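You operate a simulated robot arm through the tools that you are given. There is no shell and no other tool. Be economical: measure what you need, move in short steps, check, and stop when the job is done.

You are at the controls of a simulated robot arm. One attempt, no reset.

JOB
Put things in order on the top of the centre table. At the end: the beige small brush from the top of the centre table stands on top of the white dial; the red peg stands where the silver sieve (marked "FINE") stood; the silver sieve from the top of the centre table stands where the black cup stood; the black cup from the top of the centre table stands where the beige small brush stood; whatever was shut is shut again. Leave all else as you found it, and nothing knocked over.

Only the result counts: the job must be done as asked and must still hold three seconds after the hand-in. Knocking over, shifting, dropping, spilling or breaking anything else fails it.

ROBOT AND FRAMES
A 6-joint arm with a two-finger parallel gripper, fixed in place. Base frame: the origin is at the foot of the arm, x ahead of it, y to its left, z up; the work surface is at about z = 0. Readings come in mm, degrees, newtons and seconds.
With the tool pointing down near the work surface it reaches from about 160 to 420 mm from the base axis. Its first joint turns from -66.0 to 66.0 degrees. Payload 1.57 kg.
The TCP is the grasp point between the finger pads, 30 mm short of the fingertips. In the tool frame z runs along the fingers and y along their closing line. Largest opening 80 mm; finger width 17, thickness 12; the body of the gripper, 40 by 82 mm, starts 80 mm behind the TCP.
Orientation is that of the tool frame in the base frame, as a unit quaternion [w, x, y, z]. With the fingers straight down and closing along the base's y, the tool's x points along the base's -x, its y along +y and its z along -z.

CONTROLS
- The arm moves only by the tool servo_tool. Its argument "commands" is a list of rows, each an object of numbers (a shift or turn left out is 0, a gripper value left out holds the last): "rx", "ry", "rz": the turn, a rotation vector about the tool's x, y, z in degrees; "x", "y", "z": the shift along the tool's x, y, z in mm; "jaw": the gripper command, from -1 (shut) to 1 (fully open), values between in proportion. In form: [{"rx": .., "ry": .., "rz": .., "x": .., "y": .., "z": .., "jaw": ..}, ...]. A call has 1 to 10 rows; each row shifts and turns the commanded pose from where the row before left it, along the tool's axes as they then stand. Rows are played at 5 a second. More than 50 mm and 8.6 degrees between two rows, or a gripper value outside its range, and nothing of the call is played. A pose out of reach is approached as far as the arm can. The call stops where the force on the tool passes 40 N (or 10 N more than at its start, if that is more) or the arm is blocked; 0.2 s more then pass. Each finger travels about 153 mm/s and halts on what it meets, pressing with about 32 N; the grip force reading is that of the motor and also rises with nothing between the fingers. The clock runs only during rows and for 0.2 s after the last one: add rows that do not move to give the fingers time. The reply holds the time, the measured pose of the TCP, the force on the tool along the base axes, the opening and the grip force, in the units named above and with some noise, with the torque about the TCP (base axes, N m) and any sound that the robot's microphone picked up.
- Cameras (640 x 400 px; columns grow to the right, rows downward): "scene" is fixed at [45.6, -327, 431.7]; the picture's right is [0.76, -0.65, 0.00], its down [-0.37, -0.43, -0.82] and it looks along [0.54, 0.63, -0.57] (base axes); focal length 234 px, centre (320, 200). "wrist" rides on the gripper at [72, -7, -122] in the tool frame; the picture's right is [0.09, 1.00, 0.00], its down [-0.84, 0.08, -0.54] and it looks along [-0.54, 0.05, 0.84] (tool axes); focal length 238 px, centre (320, 200). There is no depth. A picture from a camera that has moved, and an enlarged one, comes with that camera's place and axes in the base frame and with its lens. The place of the scene camera against the robot may be out by one fixed shift of up to 18 mm in any direction.
- grab_frame(camera): a new picture of that camera. The clock stands still meanwhile.
- enlarge(camera, box): a new picture of the part [left, top, right, bottom] of that camera's present view, enlarged. The clock stands still meanwhile.
- close_job(): hands the job in; it is judged then, once.

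Go step by step. Nothing tells you positions but the pictures and the camera data: compare them with the known pose of the tool, close in by small moves and look again before you grip or let go. The budget is 120 turns and 76 pictures, counting those below and the enlarged ones. Unless the task says otherwise, let go and move clear before handing in, and close with one line.

The tools are called as name(argument=value, ...) on one line, values as JSON. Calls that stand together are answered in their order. servo_tool: Moves the arm, as the interface text tells. Its arguments: {"type":"object","properties":{"commands":{"type":"array","items":{"type":"object","properties":{"rx":{"type":"number"},"ry":{"type":"number"},"rz":{"type":"number"},"x":{"type":"number"},"y":{"type":"number"},"z":{"type":"number"},"jaw":{"type":"number"}}}}},"required":["commands"]} The other tools are called the same way: grab_frame (camera) takes a picture; enlarge (camera, box) takes an enlarged picture of a part of a camera's view; close_job () hands the job in.

At the start:

```text
time: 0.0
ee_pos: [270.0, -76.4, 234.6]
tcp_rot: [0.001, 0.001, 1.0, 0.001]
contact_force: [-0.5, -0.5, 0.4]
torque: [0.03, 0.0, 0.01]
opening: 79.8
finger_force: 0.1
```

scene: 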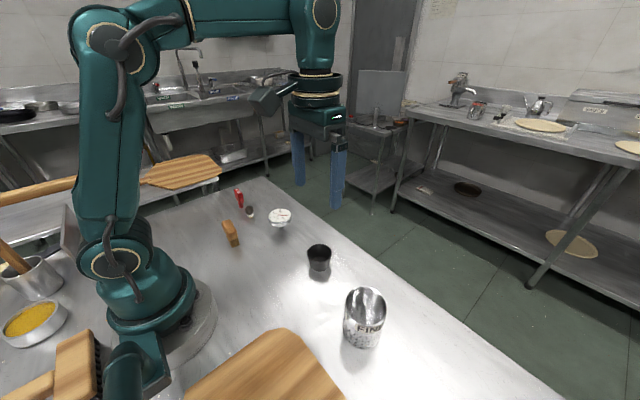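
wrist: 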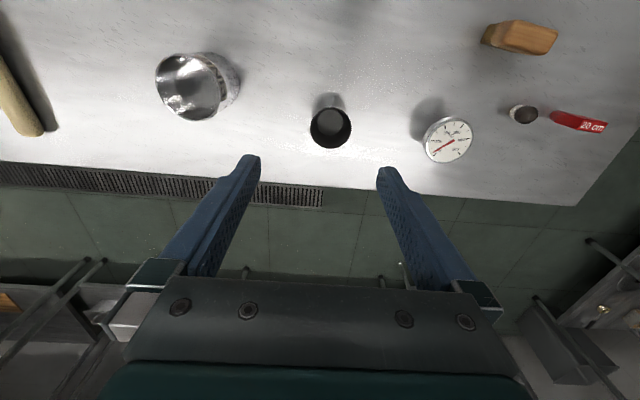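

I see the table with a sieve, a black cup, a white dial, a beige brush (probably the wooden block), a small dark object and a red peg marked 20 cm. I'll enlarge both views to identify each one.

enlarge(camera="scene", box=[200, 170, 420, 360])

enlarge(camera="wrist", box=[380, 0, 640, 180])

enlarge(camera="wrist", box=[120, 20, 380, 180])

```text
2.11 times, centred on (310, 265) of scene
camera zoom: at [45.6, -327.0, 431.7], right [0.76, -0.65, 0.0], down [-0.37, -0.43, -0.82], along [0.54, 0.63, -0.57], focal length 493 px, centre (341, 63)
```

zoom: 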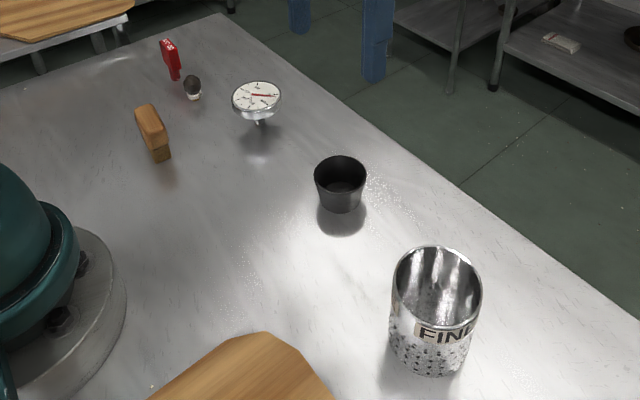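

```text
2.22 times, centred on (510, 90) of wrist
camera zoom: at [198.2, -82.6, 355.6], right [-0.09, 1.0, 0.0], down [0.84, 0.08, 0.54], along [0.54, 0.05, -0.84], focal length 530 px, centre (-102, 444)
```

zoom: 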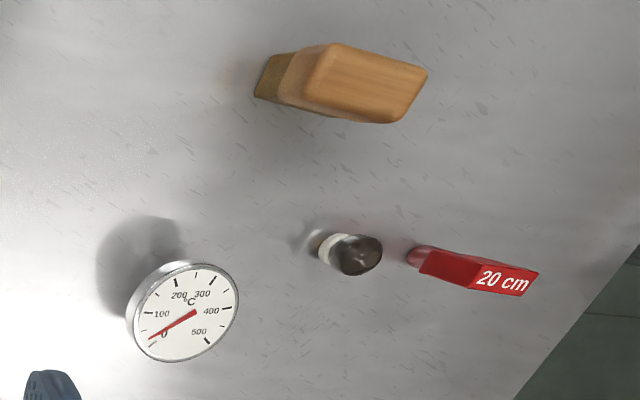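

```text
2.46 times, centred on (250, 100) of wrist
camera zoom: at [198.2, -82.6, 355.6], right [-0.09, 1.0, 0.0], down [0.84, 0.08, 0.54], along [0.54, 0.05, -0.84], focal length 587 px, centre (492, 446)
```

zoom: 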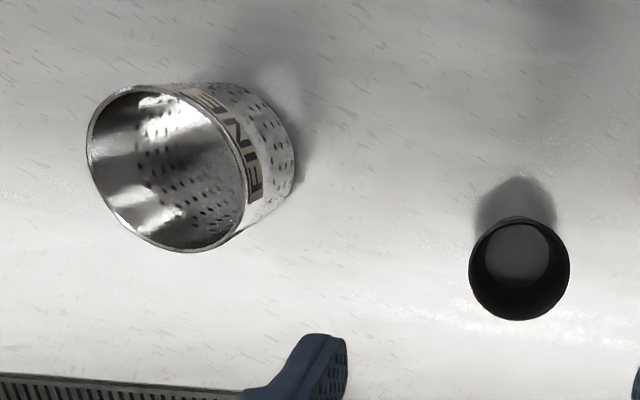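

The white dial is a round-faced thermometer on a stem. The brush is a wooden block near (169,131) and the peg is near (250,263). I need closer looks at the brush and peg.

enlarge(camera="scene", box=[210, 180, 310, 255])

enlarge(camera="wrist", box=[460, 0, 620, 150])

```text
5.33 times, centred on (260, 218) of scene
camera zoom: at [45.6, -327.0, 431.7], right [0.76, -0.65, 0.0], down [-0.37, -0.43, -0.82], along [0.54, 0.63, -0.57], focal length 1248 px, centre (640, 107)
```

zoom: 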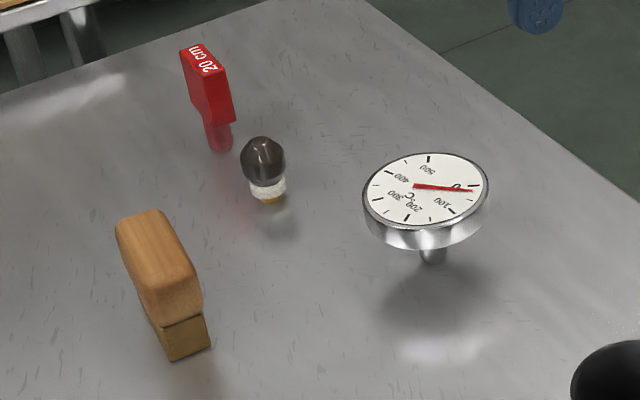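

```text
2.67 times, centred on (540, 75) of wrist
camera zoom: at [198.2, -82.6, 355.6], right [-0.09, 1.0, 0.0], down [0.84, 0.08, 0.54], along [0.54, 0.05, -0.84], focal length 636 px, centre (-267, 533)
```

zoom: 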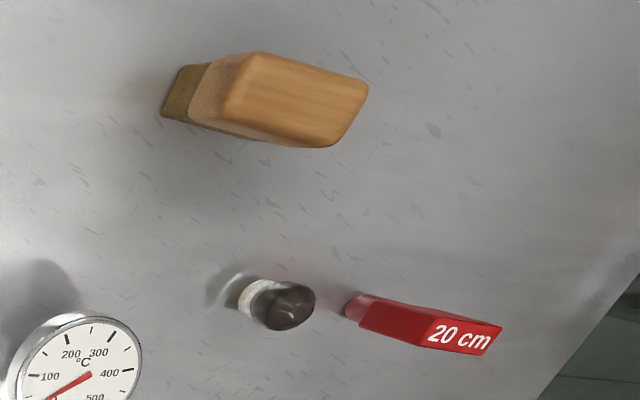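

The brush is a block about 52 mm long, lying roughly along y at about (170,140). I'll swing the tool there and yaw it so the jaws close across the brush's width, then look again.

servo_tool(commands=[{"x": 28.3, "y": 38.8}, {"x": 28.3, "y": 38.8}, {"x": 28.3, "y": 38.8}, {"rz": -8.4}, {"rz": -8.4}, {"rz": -8.4}, {"rz": -8.4}, {"rz": -8.4}])

servo_tool(commands=[{"rz": -8.4}, {"rz": -8.4}, {"rz": -8.4}, {"rz": -8.4}, {"rz": -8.4}, {"z": 40}, {"z": 34}, {}])

grab_frame(camera="wrist")

```text
time: 1.8
ee_pos: [184.5, 40.4, 234.1]
tcp_rot: [0.0, -0.36, 0.933, -0.001]
contact_force: [0.7, 0.6, -0.2]
torque: [0.01, -0.01, -0.01]
opening: 80.0
finger_force: 0.1
```

```text
time: 3.6
ee_pos: [186.5, 40.8, 159.1]
tcp_rot: [0.0, -0.669, 0.744, -0.001]
contact_force: [0.1, 0.7, 0.1]
torque: [0.02, -0.01, 0.02]
opening: 80.1
finger_force: 0.1
```

```text
68 pictures are left
camera wrist: at [186.1, -32.4, 280.0], right [-1.0, 0.01, 0.0], down [0.01, 0.84, 0.54], along [0.01, 0.54, -0.84], focal length 238 px, centre (320, 200)
```

wrist: 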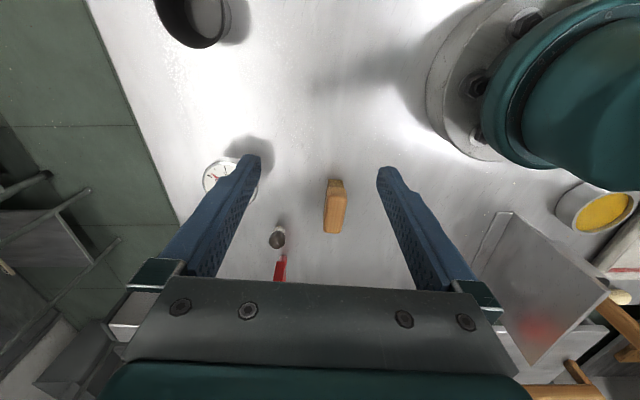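

enlarge(camera="wrist", box=[180, 130, 400, 280])

```text
2.67 times, centred on (290, 205) of wrist
camera zoom: at [186.1, -32.4, 280.0], right [-1.0, 0.01, 0.0], down [0.01, 0.84, 0.54], along [0.01, 0.54, -0.84], focal length 636 px, centre (400, 187)
```

zoom: 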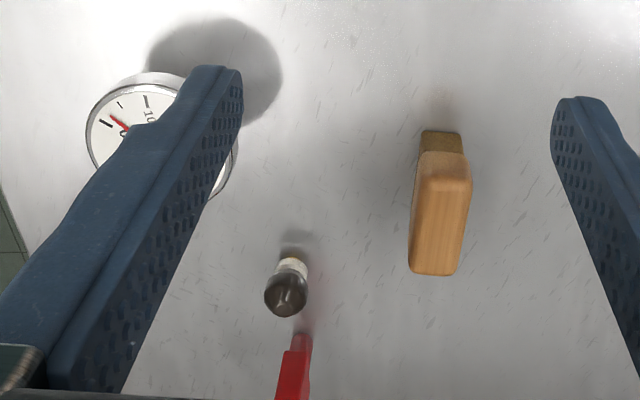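

The brush centre is about (171,139), its top is at z≈50 and it is 21 mm wide. I'll move above it and check alignment.

servo_tool(commands=[{"x": -32, "y": 8.6}, {"x": -32, "y": 8.6}, {"x": -32, "y": 8.5}, {"z": 30}, {"z": 30}, {}])

grab_frame(camera="wrist")

```text
time: 5.0
ee_pos: [169.2, 139.6, 100.7]
tcp_rot: [0.0, -0.668, 0.744, -0.001]
contact_force: [0.1, 0.5, -0.1]
torque: [0.02, -0.02, -0.04]
opening: 80.2
finger_force: 0.1
```

```text
66 pictures are left
camera wrist: at [169.1, 67.4, 222.0], right [-1.0, 0.01, 0.0], down [0.01, 0.84, 0.54], along [0.01, 0.54, -0.84], focal length 238 px, centre (320, 200)
```

wrist: 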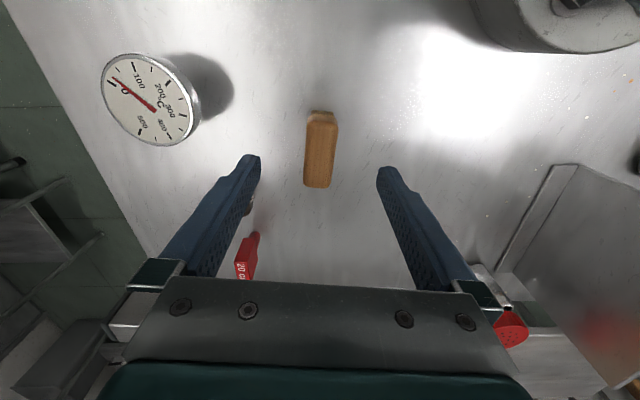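

The brush sits at about (171,139), centred between the jaws. I'll correct by 2 mm, descend to z=40 and grip.

servo_tool(commands=[{"y": -1.8}, {"z": 30}, {"z": 30}, {}, {"jaw": -1}, {"jaw": -1}, {"jaw": -1}])

grab_frame(camera="wrist")

```text
time: 6.6
ee_pos: [171.2, 137.9, 41.0]
tcp_rot: [0.001, -0.668, 0.744, -0.001]
contact_force: [0.1, 0.2, -0.5]
torque: [0.01, 0.0, 0.02]
opening: 23.4
finger_force: 32.2
```

```text
65 pictures are left
camera wrist: at [170.7, 65.9, 162.1], right [-1.0, 0.01, 0.0], down [0.01, 0.84, 0.54], along [0.01, 0.54, -0.84], focal length 238 px, centre (320, 200)
```

wrist: 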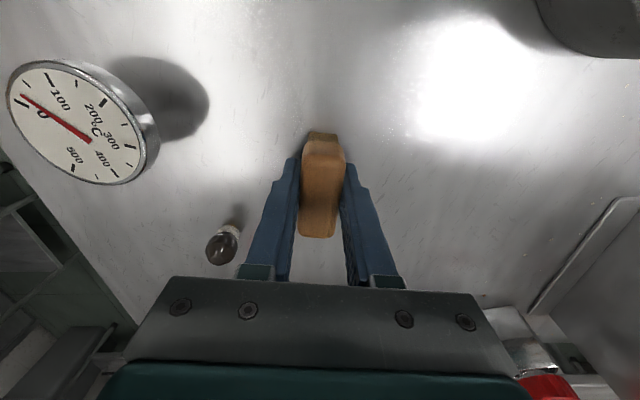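

The brush is held at an opening of 23.4 mm. The dial looks centred around (284,95) with its face at z≈50. I'll lift and move for a cleaner look at the dial.

servo_tool(commands=[{"z": -30}, {"z": -30}, {"z": -40}, {"x": 23.5, "y": -25.6}, {"x": 23.5, "y": -25.6}, {"x": 23.5, "y": -25.6}, {}])

enlarge(camera="wrist", box=[140, 80, 400, 260])

enlarge(camera="scene", box=[210, 160, 330, 250])

```text
time: 8.2
ee_pos: [240.8, 58.9, 140.1]
tcp_rot: [0.0, -0.669, 0.743, -0.001]
contact_force: [0.2, -0.5, -0.4]
torque: [0.03, -0.03, 0.0]
opening: 23.3
finger_force: 32.1
```

```text
2.22 times, centred on (270, 170) of wrist
camera zoom: at [240.4, -12.7, 261.9], right [-1.0, 0.01, 0.0], down [0.01, 0.84, 0.54], along [0.01, 0.54, -0.84], focal length 530 px, centre (431, 267)
```

zoom: 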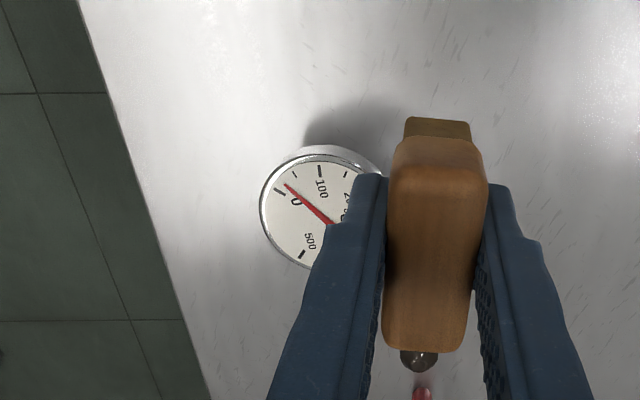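

```text
4.44 times, centred on (270, 205) of scene
camera zoom: at [45.6, -327.0, 431.7], right [0.76, -0.65, 0.0], down [-0.37, -0.43, -0.82], along [0.54, 0.63, -0.57], focal length 1040 px, centre (542, 178)
```

zoom: 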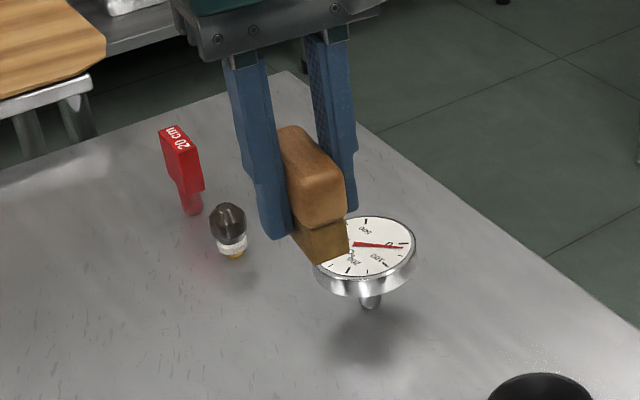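

The brush partly hides the dial, so I'll sidestep for a clear view.

servo_tool(commands=[{"y": 40}, {}])

enlarge(camera="wrist", box=[140, 80, 400, 260])

```text
time: 8.8
ee_pos: [201.8, 62.6, 139.2]
tcp_rot: [0.001, -0.668, 0.744, -0.001]
contact_force: [0.8, 0.1, -0.5]
torque: [0.03, -0.03, -0.01]
opening: 23.2
finger_force: 32.0
```

```text
2.22 times, centred on (270, 170) of wrist
camera zoom: at [201.1, -8.7, 262.2], right [-1.0, 0.01, 0.0], down [0.01, 0.84, 0.54], along [0.01, 0.54, -0.84], focal length 530 px, centre (431, 267)
```

zoom: 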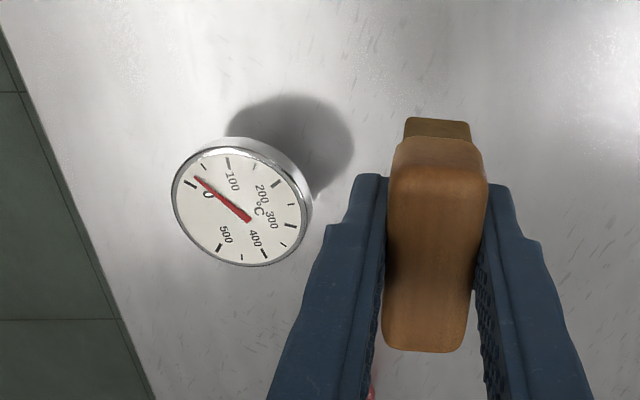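

The dial face centre is about (288,96.5) at a height of roughly 45–50 mm, and it is 61 mm across. I'll move the brush above it and check from both cameras.

servo_tool(commands=[{"x": -21.4, "y": -41.1}, {"x": -21.4, "y": -41.1}, {"z": 24}, {}])

enlarge(camera="wrist", box=[220, 80, 420, 260])

enlarge(camera="scene", box=[220, 160, 340, 250])

```text
time: 9.8
ee_pos: [284.8, 96.1, 117.0]
tcp_rot: [0.0, -0.668, 0.744, -0.001]
contact_force: [0.1, -0.1, -0.6]
torque: [0.0, -0.01, 0.01]
opening: 23.2
finger_force: 32.0
```

```text
2.22 times, centred on (320, 170) of wrist
camera zoom: at [284.4, 24.7, 238.1], right [-1.0, 0.01, 0.0], down [0.01, 0.84, 0.54], along [0.01, 0.54, -0.84], focal length 530 px, centre (320, 267)
```

zoom: 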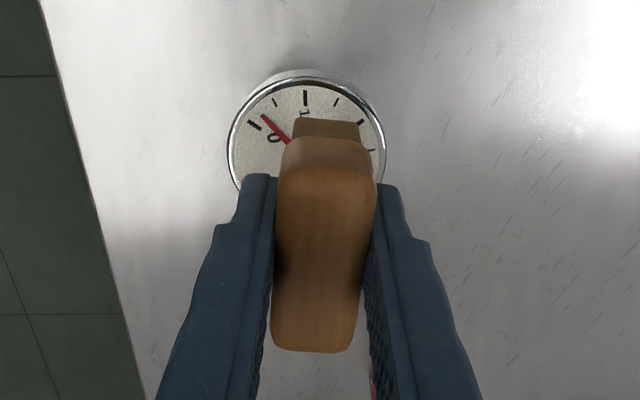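

```text
4.44 times, centred on (280, 205) of scene
camera zoom: at [45.6, -327.0, 431.7], right [0.76, -0.65, 0.0], down [-0.37, -0.43, -0.82], along [0.54, 0.63, -0.57], focal length 1040 px, centre (498, 178)
```

zoom: 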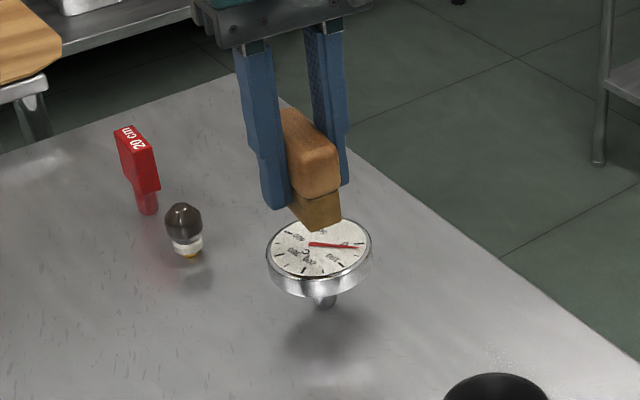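

The dial centre refines to about (290.5,98), so I'll shift the brush by 5–6 mm and lower it closer.

servo_tool(commands=[{"x": -2.5, "y": -5.5}, {"z": 18}, {}])

enlarge(camera="wrist", box=[220, 80, 420, 260])

enlarge(camera="scene", box=[240, 170, 320, 240])

```text
time: 10.6
ee_pos: [292.1, 100.1, 98.8]
tcp_rot: [0.0, -0.668, 0.744, -0.001]
contact_force: [1.2, 0.2, 0.5]
torque: [-0.01, 0.02, 0.03]
opening: 23.1
finger_force: 31.5
```

```text
2.22 times, centred on (320, 170) of wrist
camera zoom: at [291.5, 27.7, 219.4], right [-1.0, 0.01, 0.0], down [0.01, 0.84, 0.54], along [0.01, 0.54, -0.84], focal length 530 px, centre (320, 267)
```

zoom: 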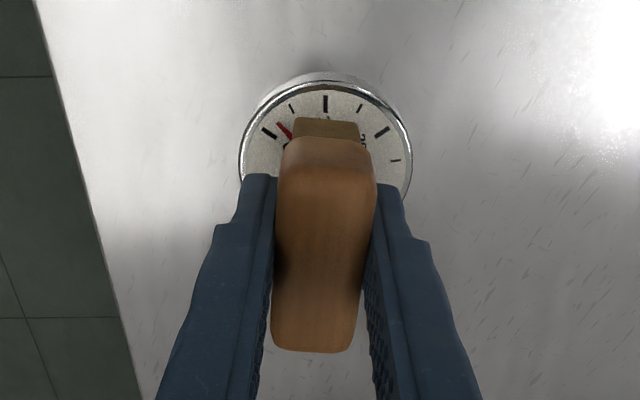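

```text
5.71 times, centred on (280, 205) of scene
camera zoom: at [45.6, -327.0, 431.7], right [0.76, -0.65, 0.0], down [-0.37, -0.43, -0.82], along [0.54, 0.63, -0.57], focal length 1337 px, centre (549, 171)
```

zoom: 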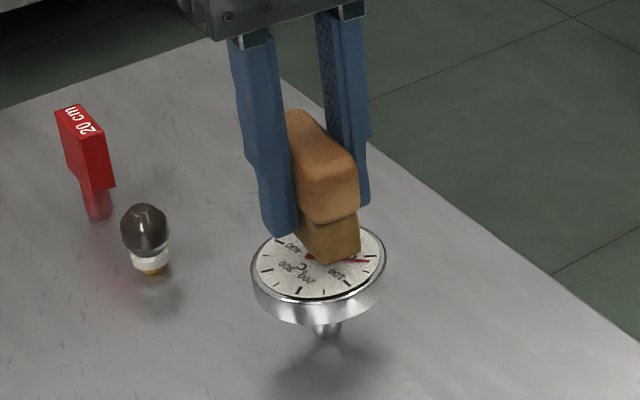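

The offsets are now about 1–2 mm. I'll fine-correct and lower gently to feel for contact.

servo_tool(commands=[{"x": 2, "y": 1}, {"z": 3}, {"z": 2}, {"z": 1}, {}])

enlarge(camera="scene", box=[250, 180, 310, 235])

```text
time: 11.8
ee_pos: [291.0, 97.6, 92.1]
tcp_rot: [-0.001, -0.668, 0.744, -0.001]
contact_force: [0.5, 0.4, 0.4]
torque: [0.04, 0.01, -0.02]
opening: 23.0
finger_force: 31.9
```

```text
7.27 times, centred on (280, 208) of scene
camera zoom: at [45.6, -327.0, 431.7], right [0.76, -0.65, 0.0], down [-0.37, -0.43, -0.82], along [0.54, 0.63, -0.57], focal length 1702 px, centre (611, 146)
```

zoom: 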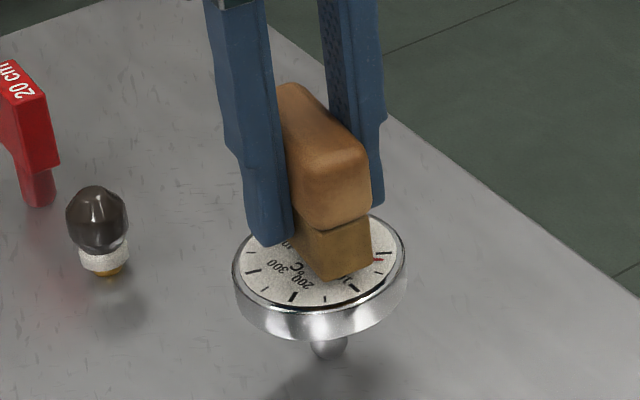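

It's a few mm above the face with no contact yet, so I'll go down in 1 mm steps.

servo_tool(commands=[{"z": 1}, {}, {"z": 1}, {}])

servo_tool(commands=[{"z": 1}, {}])

```text
time: 12.8
ee_pos: [290.7, 98.2, 90.9]
tcp_rot: [0.0, -0.668, 0.744, -0.001]
contact_force: [-0.8, 0.8, 0.1]
torque: [-0.05, 0.03, 0.02]
opening: 23.2
finger_force: 31.6
```

```text
time: 13.4
ee_pos: [292.9, 98.8, 89.0]
tcp_rot: [0.001, -0.668, 0.744, -0.001]
contact_force: [0.5, -0.2, -0.5]
torque: [-0.01, -0.03, 0.0]
opening: 23.6
finger_force: 32.0
```

servo_tool(commands=[{"z": 1}, {}])

enlarge(camera="scene", box=[250, 180, 310, 235])

```text
time: 14.0
ee_pos: [292.0, 98.6, 88.6]
tcp_rot: [0.001, -0.669, 0.744, -0.001]
contact_force: [-0.4, -0.4, 0.7]
torque: [-0.01, 0.0, 0.03]
opening: 23.2
finger_force: 32.1
```

```text
7.27 times, centred on (280, 208) of scene
camera zoom: at [45.6, -327.0, 431.7], right [0.76, -0.65, 0.0], down [-0.37, -0.43, -0.82], along [0.54, 0.63, -0.57], focal length 1702 px, centre (611, 146)
```

zoom: 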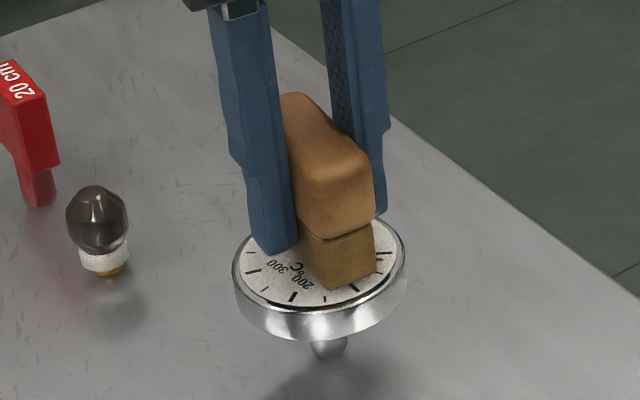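

Still no contact. The brush is about 1–3 mm above the face, so I'll keep stepping down.

servo_tool(commands=[{"z": 1}, {}])

servo_tool(commands=[{"z": 1}, {}])

```text
time: 14.6
ee_pos: [291.4, 98.4, 87.8]
tcp_rot: [0.001, -0.669, 0.744, -0.001]
contact_force: [0.4, 0.2, 0.0]
torque: [-0.01, 0.02, 0.0]
opening: 23.1
finger_force: 31.6
```

```text
time: 15.2
ee_pos: [291.6, 98.4, 86.6]
tcp_rot: [0.001, -0.669, 0.743, 0.0]
contact_force: [0.4, 0.4, -0.1]
torque: [-0.02, -0.01, -0.02]
opening: 23.4
finger_force: 32.0
```

servo_tool(commands=[{"z": 1}, {}])

servo_tool(commands=[{"z": 1}, {}])

enlarge(camera="scene", box=[250, 180, 310, 235])

```text
time: 15.8
ee_pos: [291.1, 97.5, 84.9]
tcp_rot: [0.0, -0.668, 0.744, -0.001]
contact_force: [0.0, 0.4, 0.4]
torque: [0.01, -0.01, -0.02]
opening: 23.1
finger_force: 32.4
```

```text
time: 16.4
ee_pos: [290.5, 97.9, 85.8]
tcp_rot: [0.0, -0.669, 0.743, -0.001]
contact_force: [-0.9, 0.4, 7.7]
torque: [0.09, 0.11, 0.01]
opening: 23.3
finger_force: 31.7
```

```text
7.27 times, centred on (280, 208) of scene
camera zoom: at [45.6, -327.0, 431.7], right [0.76, -0.65, 0.0], down [-0.37, -0.43, -0.82], along [0.54, 0.63, -0.57], focal length 1702 px, centre (611, 146)
```

zoom: 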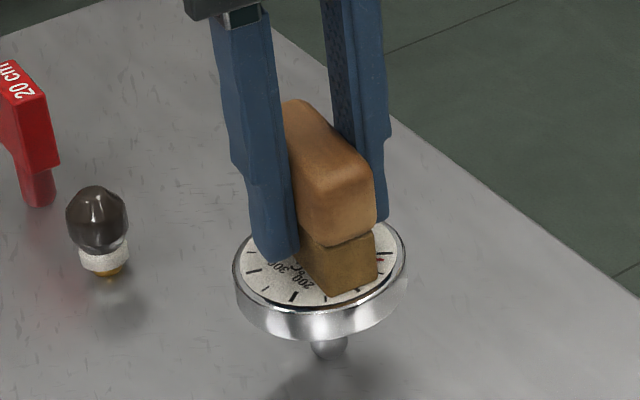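

Contact is felt at TCP z≈85.5, so the brush rests on the face and looks well centred. I'll ease the pressure and open the jaws.

servo_tool(commands=[{"z": -0.8}, {}, {"jaw": -0.3}, {"jaw": -0.2}, {"jaw": 0.2}, {"jaw": 0.2}])

enlarge(camera="scene", box=[250, 180, 310, 235])

```text
time: 17.8
ee_pos: [291.4, 97.9, 84.8]
tcp_rot: [0.0, -0.669, 0.744, -0.001]
contact_force: [0.3, -0.1, 0.1]
torque: [0.01, 0.02, -0.05]
opening: 48.2
finger_force: 0.1
```

```text
7.27 times, centred on (280, 208) of scene
camera zoom: at [45.6, -327.0, 431.7], right [0.76, -0.65, 0.0], down [-0.37, -0.43, -0.82], along [0.54, 0.63, -0.57], focal length 1702 px, centre (611, 146)
```

zoom: 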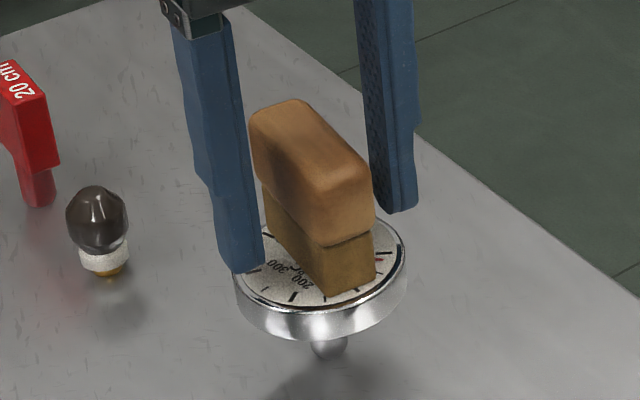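

The brush stands on its own on the dial. I'll rise clear and go over to look at the cup and sieve.

servo_tool(commands=[{"z": -35}, {"z": -35, "jaw": 1}, {"z": -35}, {"x": 46, "y": 1}, {"x": 46, "y": 1}, {"x": 46, "y": 1}, {"x": 46, "y": 1}, {"x": 46, "y": 1}, {}])

grab_frame(camera="wrist")

grab_frame(camera="scene")

```text
time: 19.8
ee_pos: [262.4, -132.5, 188.1]
tcp_rot: [-0.001, -0.669, 0.743, 0.0]
contact_force: [0.6, 0.2, 0.8]
torque: [0.02, 0.02, 0.02]
opening: 80.1
finger_force: 0.1
```

```text
53 pictures are left
camera wrist: at [262.0, -204.3, 310.0], right [-1.0, 0.01, 0.0], down [0.01, 0.84, 0.54], along [0.01, 0.54, -0.84], focal length 238 px, centre (320, 200)
```

wrist: 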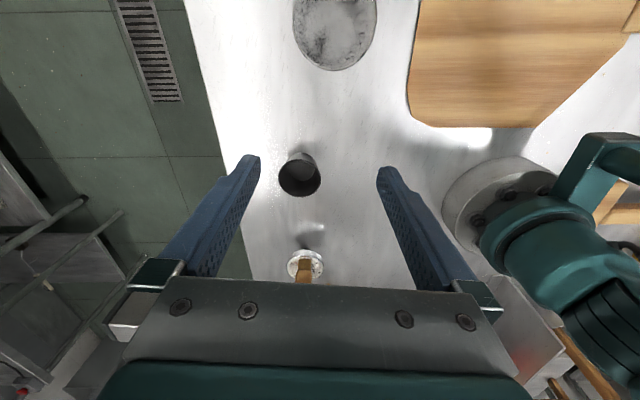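

```text
52 pictures are left
```

scene: 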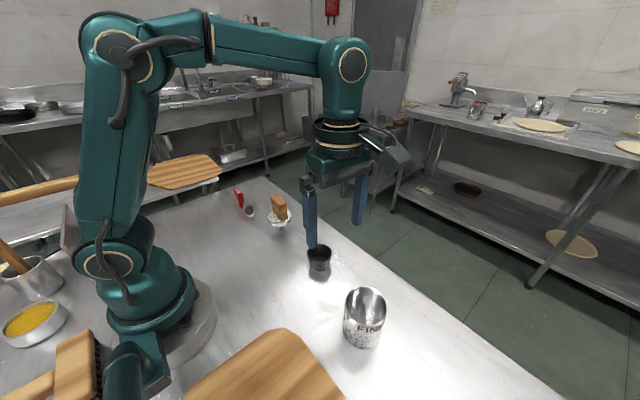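

enlarge(camera="wrist", box=[250, 130, 350, 220])

enlarge(camera="wrist", box=[260, 0, 420, 100])

```text
4.44 times, centred on (300, 175) of wrist
camera zoom: at [262.0, -204.3, 310.0], right [-1.0, 0.01, 0.0], down [0.01, 0.84, 0.54], along [0.01, 0.54, -0.84], focal length 1059 px, centre (409, 311)
```

zoom: 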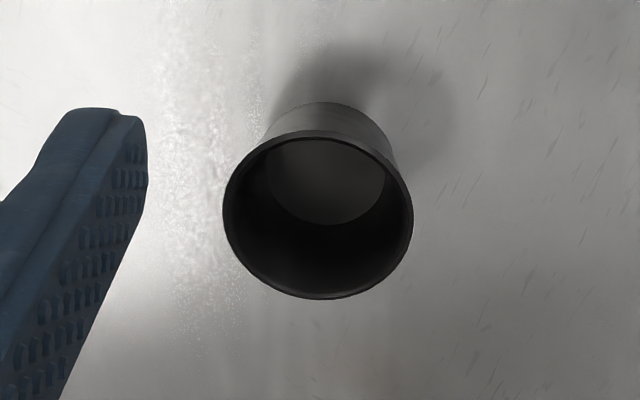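

```text
4.00 times, centred on (340, 50) of wrist
camera zoom: at [262.0, -204.3, 310.0], right [-1.0, 0.01, 0.0], down [0.01, 0.84, 0.54], along [0.01, 0.54, -0.84], focal length 953 px, centre (240, 800)
```

zoom: 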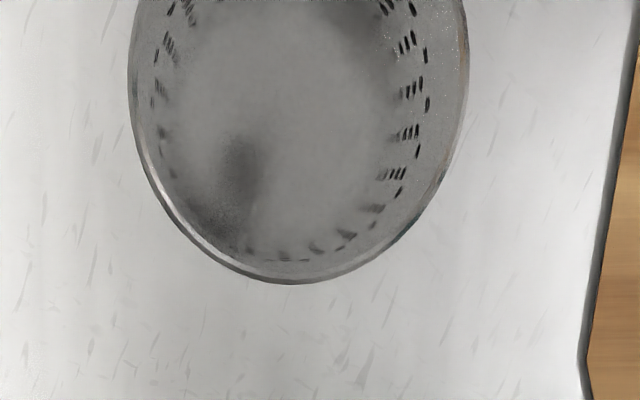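

The cup is centred near (290,-60), with a rim about 55 mm across and a height of 35–40 mm. The sieve is near (251,-221). I'll move above the cup.

servo_tool(commands=[{"x": -37.4, "y": -10.2}, {"x": -37.4, "y": -10.2}, {"z": 48}, {"z": 48}, {}])

grab_frame(camera="wrist")

```text
time: 21.0
ee_pos: [291.1, -59.1, 91.5]
tcp_rot: [0.001, -0.668, 0.744, -0.001]
contact_force: [0.0, -0.5, -1.2]
torque: [-0.02, 0.03, 0.02]
opening: 79.8
finger_force: 0.0
```

```text
49 pictures are left
camera wrist: at [290.1, -130.8, 213.4], right [-1.0, 0.01, 0.0], down [0.01, 0.84, 0.54], along [0.01, 0.54, -0.84], focal length 238 px, centre (320, 200)
```

wrist: 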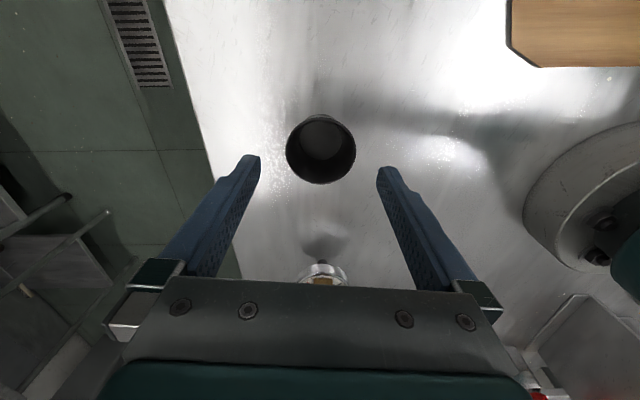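

The cup sits at about (291,-61.5). I'll nudge 2 mm, descend to z≈36 and grip.

servo_tool(commands=[{"x": 2.4}, {"z": 30}, {"z": 25}, {}])

grab_frame(camera="wrist")

```text
time: 22.0
ee_pos: [291.1, -60.4, 37.5]
tcp_rot: [0.0, -0.668, 0.744, 0.0]
contact_force: [0.9, -0.5, 0.4]
torque: [-0.01, 0.01, 0.0]
opening: 80.3
finger_force: 0.0
```

```text
48 pictures are left
camera wrist: at [290.2, -132.9, 159.0], right [-1.0, 0.01, 0.0], down [0.01, 0.84, 0.54], along [0.01, 0.54, -0.84], focal length 238 px, centre (320, 200)
```

wrist: 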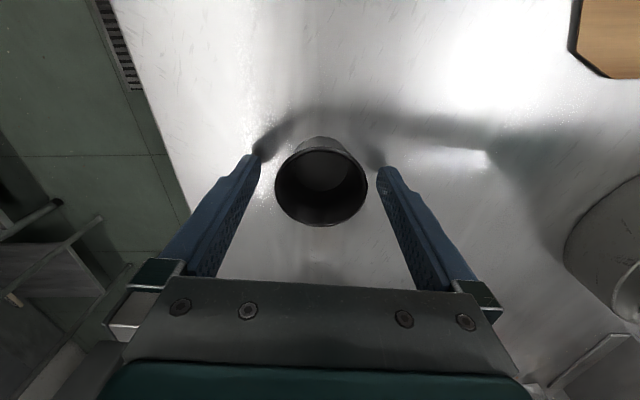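

The cup is centred between the fingers, so I'll close and lift slightly.

servo_tool(commands=[{"x": 1.3}, {}, {"jaw": -1}, {"jaw": -1}, {"jaw": -1}, {}])

servo_tool(commands=[{"z": -10}, {}])

grab_frame(camera="wrist")

```text
time: 23.4
ee_pos: [289.7, -61.2, 38.3]
tcp_rot: [0.0, -0.668, 0.744, 0.0]
contact_force: [-0.1, -0.8, 2.0]
torque: [0.03, 0.04, -0.01]
opening: 54.3
finger_force: 32.1
```

```text
time: 24.0
ee_pos: [290.9, -60.5, 47.4]
tcp_rot: [0.0, -0.668, 0.744, 0.0]
contact_force: [0.3, 0.2, 0.3]
torque: [0.02, 0.02, 0.01]
opening: 54.4
finger_force: 32.3
```

```text
47 pictures are left
camera wrist: at [290.0, -133.9, 169.5], right [-1.0, 0.01, 0.0], down [0.01, 0.84, 0.54], along [0.01, 0.54, -0.84], focal length 238 px, centre (320, 200)
```

wrist: 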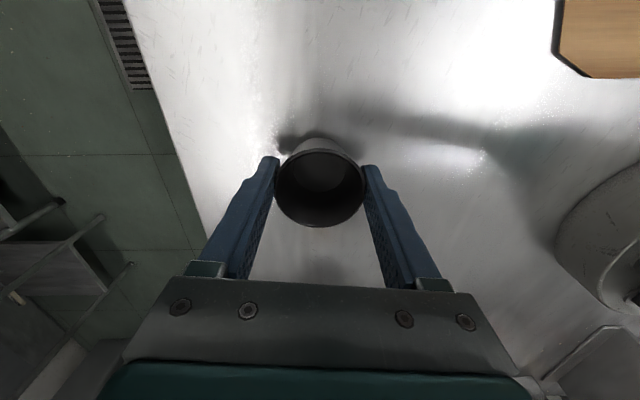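

The cup is held level. I'll carry it high over to the brush's old place at (171,139).

servo_tool(commands=[{"z": -45}, {"z": -45}, {"x": -37.3, "y": 28.1}, {"x": -37.3, "y": 28.1}, {"x": -37.3, "y": 28.1}, {"x": -37.3, "y": 28.1}, {"x": -37.3, "y": 28.1}, {}])

servo_tool(commands=[{"z": 40}, {"z": 40}, {}])

grab_frame(camera="wrist")

```text
time: 25.8
ee_pos: [170.2, 140.0, 137.1]
tcp_rot: [0.0, -0.668, 0.744, -0.002]
contact_force: [-0.6, 0.3, -0.8]
torque: [-0.01, 0.02, 0.0]
opening: 54.4
finger_force: 32.1
```

```text
time: 26.6
ee_pos: [171.0, 137.4, 57.6]
tcp_rot: [0.001, -0.668, 0.744, -0.001]
contact_force: [-0.4, -0.6, 0.4]
torque: [-0.01, -0.01, 0.0]
opening: 54.1
finger_force: 32.6
```

```text
46 pictures are left
camera wrist: at [169.0, 65.5, 179.5], right [-1.0, 0.01, 0.0], down [0.01, 0.84, 0.54], along [0.01, 0.54, -0.84], focal length 238 px, centre (320, 200)
```

wrist: 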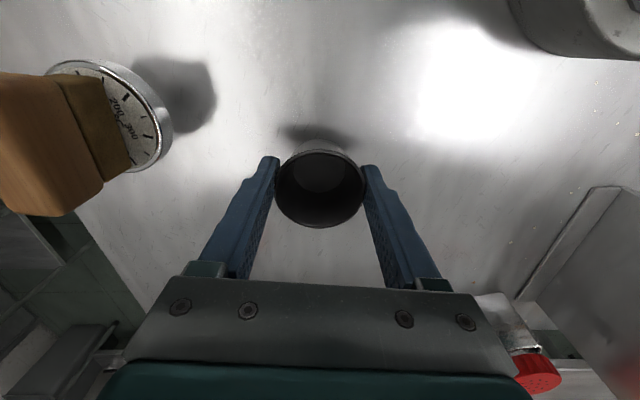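

I'm above the spot with clear surroundings. I'll lower to contact.

servo_tool(commands=[{"z": 10}, {"z": 8}, {}])

servo_tool(commands=[{"z": 1}, {}])

```text
time: 27.4
ee_pos: [169.2, 137.9, 40.4]
tcp_rot: [-0.001, -0.668, 0.744, -0.001]
contact_force: [0.6, -0.4, -0.2]
torque: [0.01, 0.01, 0.0]
opening: 54.5
finger_force: 32.1
```

```text
time: 28.0
ee_pos: [170.3, 138.4, 39.5]
tcp_rot: [-0.001, -0.668, 0.744, -0.001]
contact_force: [0.2, 0.5, -1.0]
torque: [-0.01, 0.01, -0.01]
opening: 54.4
finger_force: 32.4
```

servo_tool(commands=[{"x": -1.5, "y": -0.7}, {"z": 1}, {}])

servo_tool(commands=[{"z": 1}, {}])

```text
time: 28.8
ee_pos: [169.3, 138.8, 38.6]
tcp_rot: [0.001, -0.668, 0.744, 0.0]
contact_force: [-0.3, -0.5, 0.0]
torque: [0.03, 0.02, 0.01]
opening: 54.1
finger_force: 31.8
```

```text
time: 29.4
ee_pos: [169.6, 138.9, 37.9]
tcp_rot: [0.001, -0.668, 0.744, -0.001]
contact_force: [0.0, -0.1, 1.2]
torque: [0.03, 0.03, 0.02]
opening: 54.2
finger_force: 32.0
```

Very light contact begins. One more half millimetre, then I'll release and rise.

servo_tool(commands=[{"z": 0.6}, {}, {"jaw": 0.5}, {"jaw": 1}, {"jaw": 1}, {}])

servo_tool(commands=[{"z": -25}, {"z": -35}, {"z": -40}, {}])

grab_frame(camera="wrist")

```text
time: 30.8
ee_pos: [170.7, 140.8, 37.2]
tcp_rot: [0.001, -0.669, 0.744, -0.001]
contact_force: [-0.1, -0.6, 0.0]
torque: [-0.05, -0.01, 0.0]
opening: 79.7
finger_force: 0.1
```

```text
time: 31.8
ee_pos: [170.3, 138.9, 139.3]
tcp_rot: [0.0, -0.669, 0.744, -0.001]
contact_force: [1.0, 0.0, 0.0]
torque: [-0.04, 0.01, 0.0]
opening: 80.1
finger_force: 0.1
```

```text
45 pictures are left
camera wrist: at [168.7, 67.1, 260.1], right [-1.0, 0.01, 0.0], down [0.01, 0.84, 0.54], along [0.01, 0.54, -0.84], focal length 238 px, centre (320, 200)
```

wrist: 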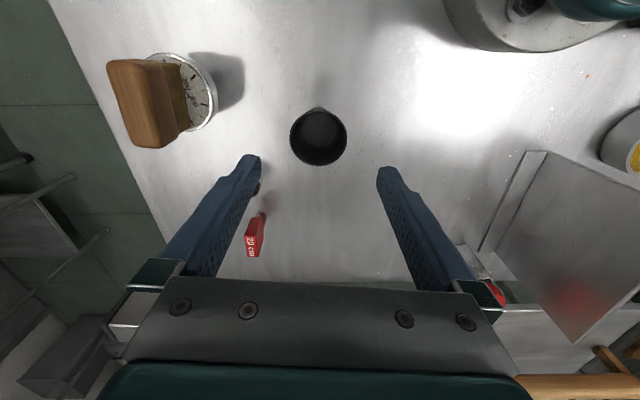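

The cup stands at (172,138.6). Next I'll raise, swing towards the sieve and turn the tool back.

servo_tool(commands=[{"z": -40}, {"z": -30}, {"x": 41.9, "y": -14.5}, {"x": 41.9, "y": -14.5}, {"x": 41.9, "y": -14.5}, {"x": 41.9, "y": -14.5}, {"x": 41.9, "y": -14.5}, {"x": 41.9, "y": -14.5}, {}])

servo_tool(commands=[{"rz": 8.4}, {"rz": 8.4}, {"rz": 8.4}, {"rz": 8.4}, {"rz": 8.4}, {"rz": 8.4}, {"rz": 8.4}, {"rz": 8.4}, {"rz": 8.4}, {"rz": 8.4}])

grab_frame(camera="wrist")

```text
time: 33.8
ee_pos: [232.0, -120.5, 205.2]
tcp_rot: [-0.001, -0.669, 0.744, 0.0]
contact_force: [0.0, 0.3, 0.0]
torque: [-0.02, 0.01, 0.01]
opening: 80.1
finger_force: 0.0
```

```text
time: 36.0
ee_pos: [230.3, -120.0, 207.3]
tcp_rot: [0.001, 0.002, 1.0, -0.001]
contact_force: [-0.3, -0.3, 1.1]
torque: [-0.01, 0.01, -0.03]
opening: 80.0
finger_force: 0.0
```

```text
44 pictures are left
camera wrist: at [158.9, -125.3, 328.3], right [-0.09, 1.0, 0.0], down [0.84, 0.07, 0.54], along [0.54, 0.05, -0.84], focal length 238 px, centre (320, 200)
```

wrist: 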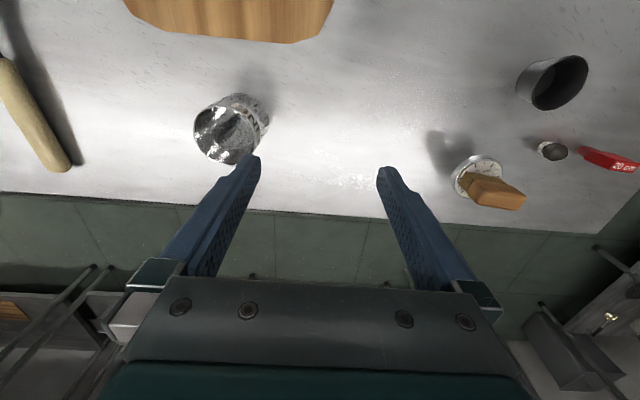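

enlarge(camera="wrist", box=[170, 70, 310, 190])

enlarge(camera="scene", box=[310, 260, 420, 360])

```text
3.33 times, centred on (240, 130) of wrist
camera zoom: at [158.9, -125.3, 328.3], right [-0.09, 1.0, 0.0], down [0.84, 0.07, 0.54], along [0.54, 0.05, -0.84], focal length 794 px, centre (587, 433)
```

zoom: 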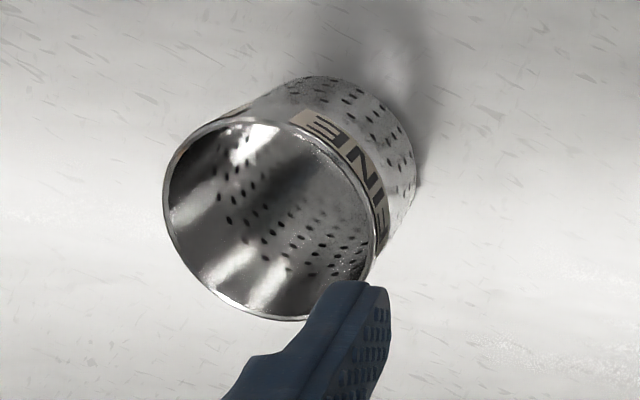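

```text
4.00 times, centred on (365, 310) of scene
camera zoom: at [45.6, -327.0, 431.7], right [0.76, -0.65, 0.0], down [-0.37, -0.43, -0.82], along [0.54, 0.63, -0.57], focal length 936 px, centre (140, -240)
```

zoom: 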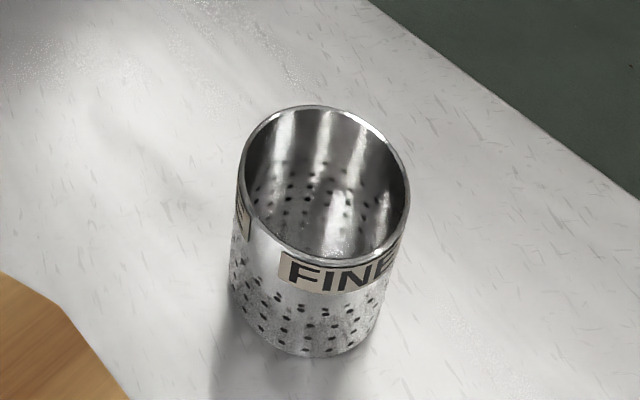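

The sieve is centred at about (250.8,-221), about 68 mm in diameter and about 70 mm tall. The jaws leave roughly 6 mm on each side, so I'll hover above and check.

servo_tool(commands=[{"x": -6.8, "y": -33.7}, {"x": -6.8, "y": -33.7}, {"x": -6.9, "y": -33.6}, {"z": 42}, {"z": 40}, {}])

grab_frame(camera="wrist")

```text
time: 37.4
ee_pos: [251.6, -221.3, 124.0]
tcp_rot: [0.001, 0.001, 1.0, -0.001]
contact_force: [-0.1, -0.1, -0.2]
torque: [0.0, -0.01, 0.01]
opening: 80.1
finger_force: 0.0
```

```text
41 pictures are left
camera wrist: at [179.7, -227.1, 244.9], right [-0.09, 1.0, 0.0], down [0.84, 0.08, 0.54], along [0.54, 0.05, -0.84], focal length 238 px, centre (320, 200)
```

wrist: 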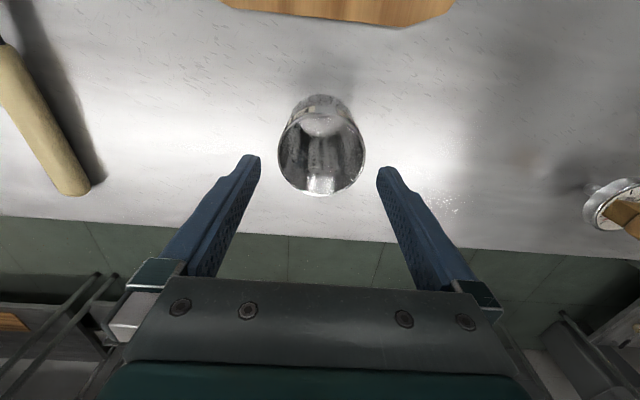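

Nearly aligned. I'll lower until the tips are just above the rim and check the gaps.

servo_tool(commands=[{"y": 1.2, "z": 15}, {}])

enlarge(camera="wrist", box=[240, 90, 400, 220])

```text
time: 38.0
ee_pos: [250.1, -219.3, 107.9]
tcp_rot: [0.0, 0.002, 1.0, 0.0]
contact_force: [-0.6, 0.6, -0.5]
torque: [0.01, 0.0, -0.01]
opening: 80.0
finger_force: 0.1
```

```text
3.08 times, centred on (320, 155) of wrist
camera zoom: at [179.0, -226.0, 230.6], right [-0.09, 1.0, 0.0], down [0.84, 0.08, 0.54], along [0.54, 0.05, -0.84], focal length 733 px, centre (320, 338)
```

zoom: 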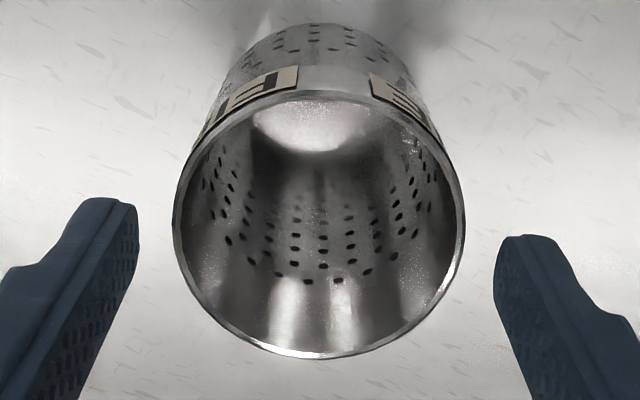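

The gaps are even on both sides. I'll descend to z≈46 and grip.

servo_tool(commands=[{"y": 0.4, "z": 15}, {"z": 15}, {"z": 15}, {"z": 17}, {}])

servo_tool(commands=[{"jaw": -1}, {"jaw": -1}, {"jaw": -1}])

grab_frame(camera="wrist")

```text
time: 39.2
ee_pos: [250.9, -217.9, 48.8]
tcp_rot: [0.001, 0.002, 1.0, -0.001]
contact_force: [-0.7, -0.7, 0.4]
torque: [0.04, -0.01, 0.0]
opening: 80.3
finger_force: 0.0
```

```text
time: 40.0
ee_pos: [251.2, -218.4, 49.3]
tcp_rot: [0.0, 0.001, 1.0, 0.0]
contact_force: [-0.7, 0.4, -0.2]
torque: [0.0, 0.0, -0.04]
opening: 66.1
finger_force: 31.7
```

```text
39 pictures are left
camera wrist: at [179.4, -224.6, 170.2], right [-0.09, 1.0, 0.0], down [0.84, 0.08, 0.54], along [0.54, 0.05, -0.84], focal length 238 px, centre (320, 200)
```

wrist: 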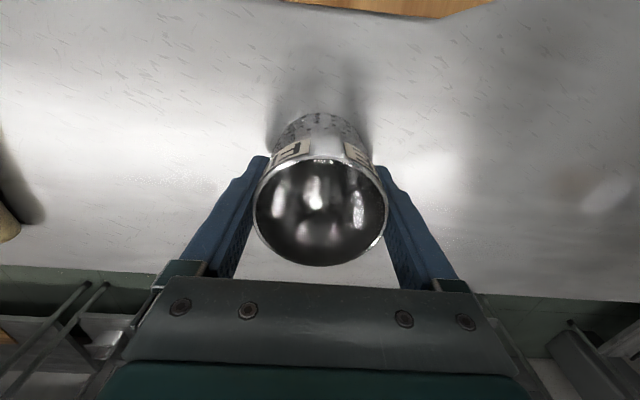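

The sieve is gripped at an opening of 66 mm. I'll lift and carry it to the cup's old place at (290.5,-62).

servo_tool(commands=[{"z": -30}, {"z": -40}, {"x": -9.9, "y": 39.2}, {"x": -9.9, "y": 39.2}, {"x": -9.9, "y": 39.2}, {"x": -9.8, "y": 39.2}, {}])

servo_tool(commands=[{"z": 30}, {"z": 30}, {}])

grab_frame(camera="scene")

```text
time: 41.6
ee_pos: [291.0, -59.0, 117.3]
tcp_rot: [0.001, 0.001, 1.0, -0.001]
contact_force: [0.2, -0.1, -1.5]
torque: [0.02, 0.02, -0.01]
opening: 66.1
finger_force: 32.1
```

```text
time: 42.4
ee_pos: [291.6, -61.3, 56.2]
tcp_rot: [0.001, 0.001, 1.0, 0.0]
contact_force: [-0.4, -0.1, -1.8]
torque: [-0.02, -0.03, 0.02]
opening: 66.5
finger_force: 32.4
```

```text
38 pictures are left
```

scene: 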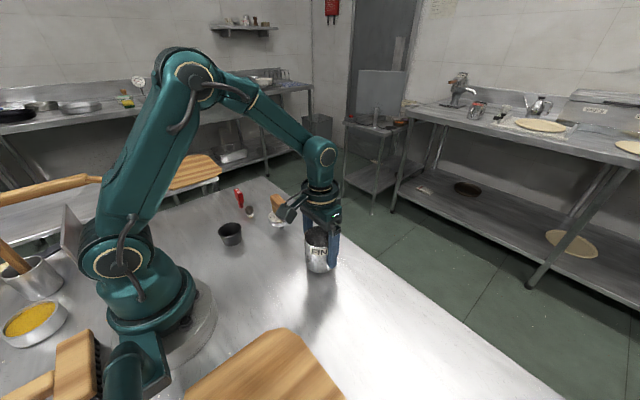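

The sieve is about 7 mm above the spot. I'll lower gently to contact.

servo_tool(commands=[{"x": 0.5, "y": -1, "z": 5}, {}, {"z": 1}, {}])

servo_tool(commands=[{"z": 1}, {}])

servo_tool(commands=[{"z": 0.8}, {}])

```text
time: 43.4
ee_pos: [290.1, -64.0, 52.5]
tcp_rot: [0.001, 0.002, 1.0, 0.0]
contact_force: [0.6, -0.1, -1.6]
torque: [0.03, -0.03, -0.01]
opening: 66.6
finger_force: 32.4
```

```text
time: 44.0
ee_pos: [290.6, -63.0, 50.4]
tcp_rot: [0.001, 0.001, 1.0, 0.0]
contact_force: [-0.4, -0.6, -1.2]
torque: [0.01, 0.01, 0.01]
opening: 66.4
finger_force: 32.0
```

```text
time: 44.6
ee_pos: [289.6, -62.2, 50.0]
tcp_rot: [0.001, 0.001, 1.0, 0.0]
contact_force: [0.4, -0.2, -1.1]
torque: [0.0, -0.02, -0.01]
opening: 66.3
finger_force: 31.9
```

servo_tool(commands=[{"z": 0.8}, {}])

servo_tool(commands=[{"z": 0.6}, {}])

```text
time: 45.2
ee_pos: [290.6, -62.6, 48.6]
tcp_rot: [0.0, 0.001, 1.0, -0.001]
contact_force: [0.2, -0.1, -0.1]
torque: [0.0, -0.01, 0.03]
opening: 66.7
finger_force: 32.3
```

```text
time: 45.8
ee_pos: [289.9, -62.2, 48.3]
tcp_rot: [0.001, 0.001, 1.0, -0.001]
contact_force: [0.1, -0.3, 0.2]
torque: [0.03, 0.0, 0.0]
opening: 66.1
finger_force: 31.9
```

The load has come off, so the sieve is on the table. I'll release and rise.

servo_tool(commands=[{"z": 0.3}, {}, {"jaw": 1}, {"jaw": 1}, {"jaw": 1}, {}])

servo_tool(commands=[{"z": -30}, {"z": -40}, {"z": -45}, {"z": -45}, {}])

grab_frame(camera="wrist")

```text
time: 47.2
ee_pos: [290.3, -62.8, 48.1]
tcp_rot: [0.001, 0.0, 1.0, -0.001]
contact_force: [0.3, 0.4, 0.2]
torque: [-0.04, 0.01, -0.01]
opening: 80.1
finger_force: 0.0
```

```text
time: 48.4
ee_pos: [287.9, -63.5, 209.3]
tcp_rot: [0.001, 0.001, 1.0, 0.0]
contact_force: [1.1, -0.8, 0.7]
torque: [-0.02, 0.0, 0.0]
opening: 80.2
finger_force: 0.1
```

```text
37 pictures are left
camera wrist: at [216.0, -69.9, 330.6], right [-0.09, 1.0, 0.0], down [0.84, 0.08, 0.54], along [0.54, 0.05, -0.84], focal length 238 px, centre (320, 200)
```

wrist: 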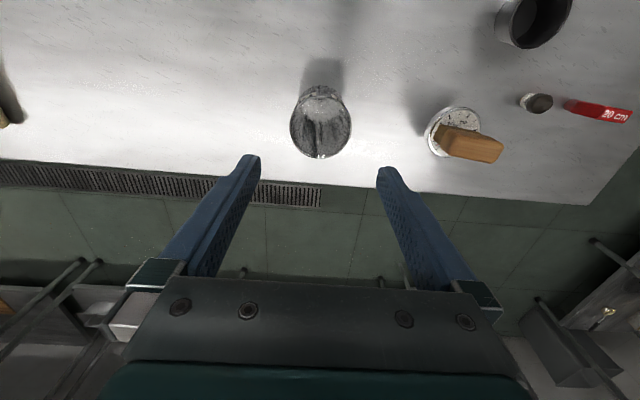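

The sieve is in place. Next I'll move to view the red peg.

servo_tool(commands=[{"x": 12.2, "y": 43.9}, {"x": 12.2, "y": 43.9}, {"x": 12.2, "y": 43.9}, {"x": 12.2, "y": 43.9}, {"x": 12.2, "y": 43.9}, {"x": 12.2, "y": 43.9}, {}])

grab_frame(camera="wrist")

```text
time: 50.0
ee_pos: [216.7, 201.8, 209.8]
tcp_rot: [0.0, 0.001, 1.0, -0.001]
contact_force: [0.0, 0.0, -0.2]
torque: [0.01, -0.01, 0.0]
opening: 80.0
finger_force: 0.1
```

```text
36 pictures are left
camera wrist: at [144.2, 194.9, 330.8], right [-0.09, 1.0, 0.0], down [0.84, 0.08, 0.54], along [0.54, 0.05, -0.84], focal length 238 px, centre (320, 200)
```

wrist: 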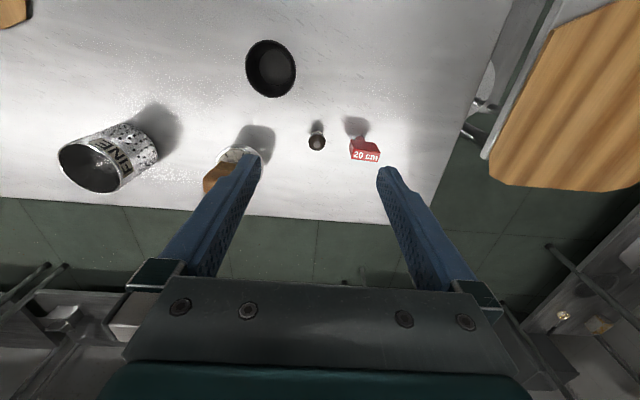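

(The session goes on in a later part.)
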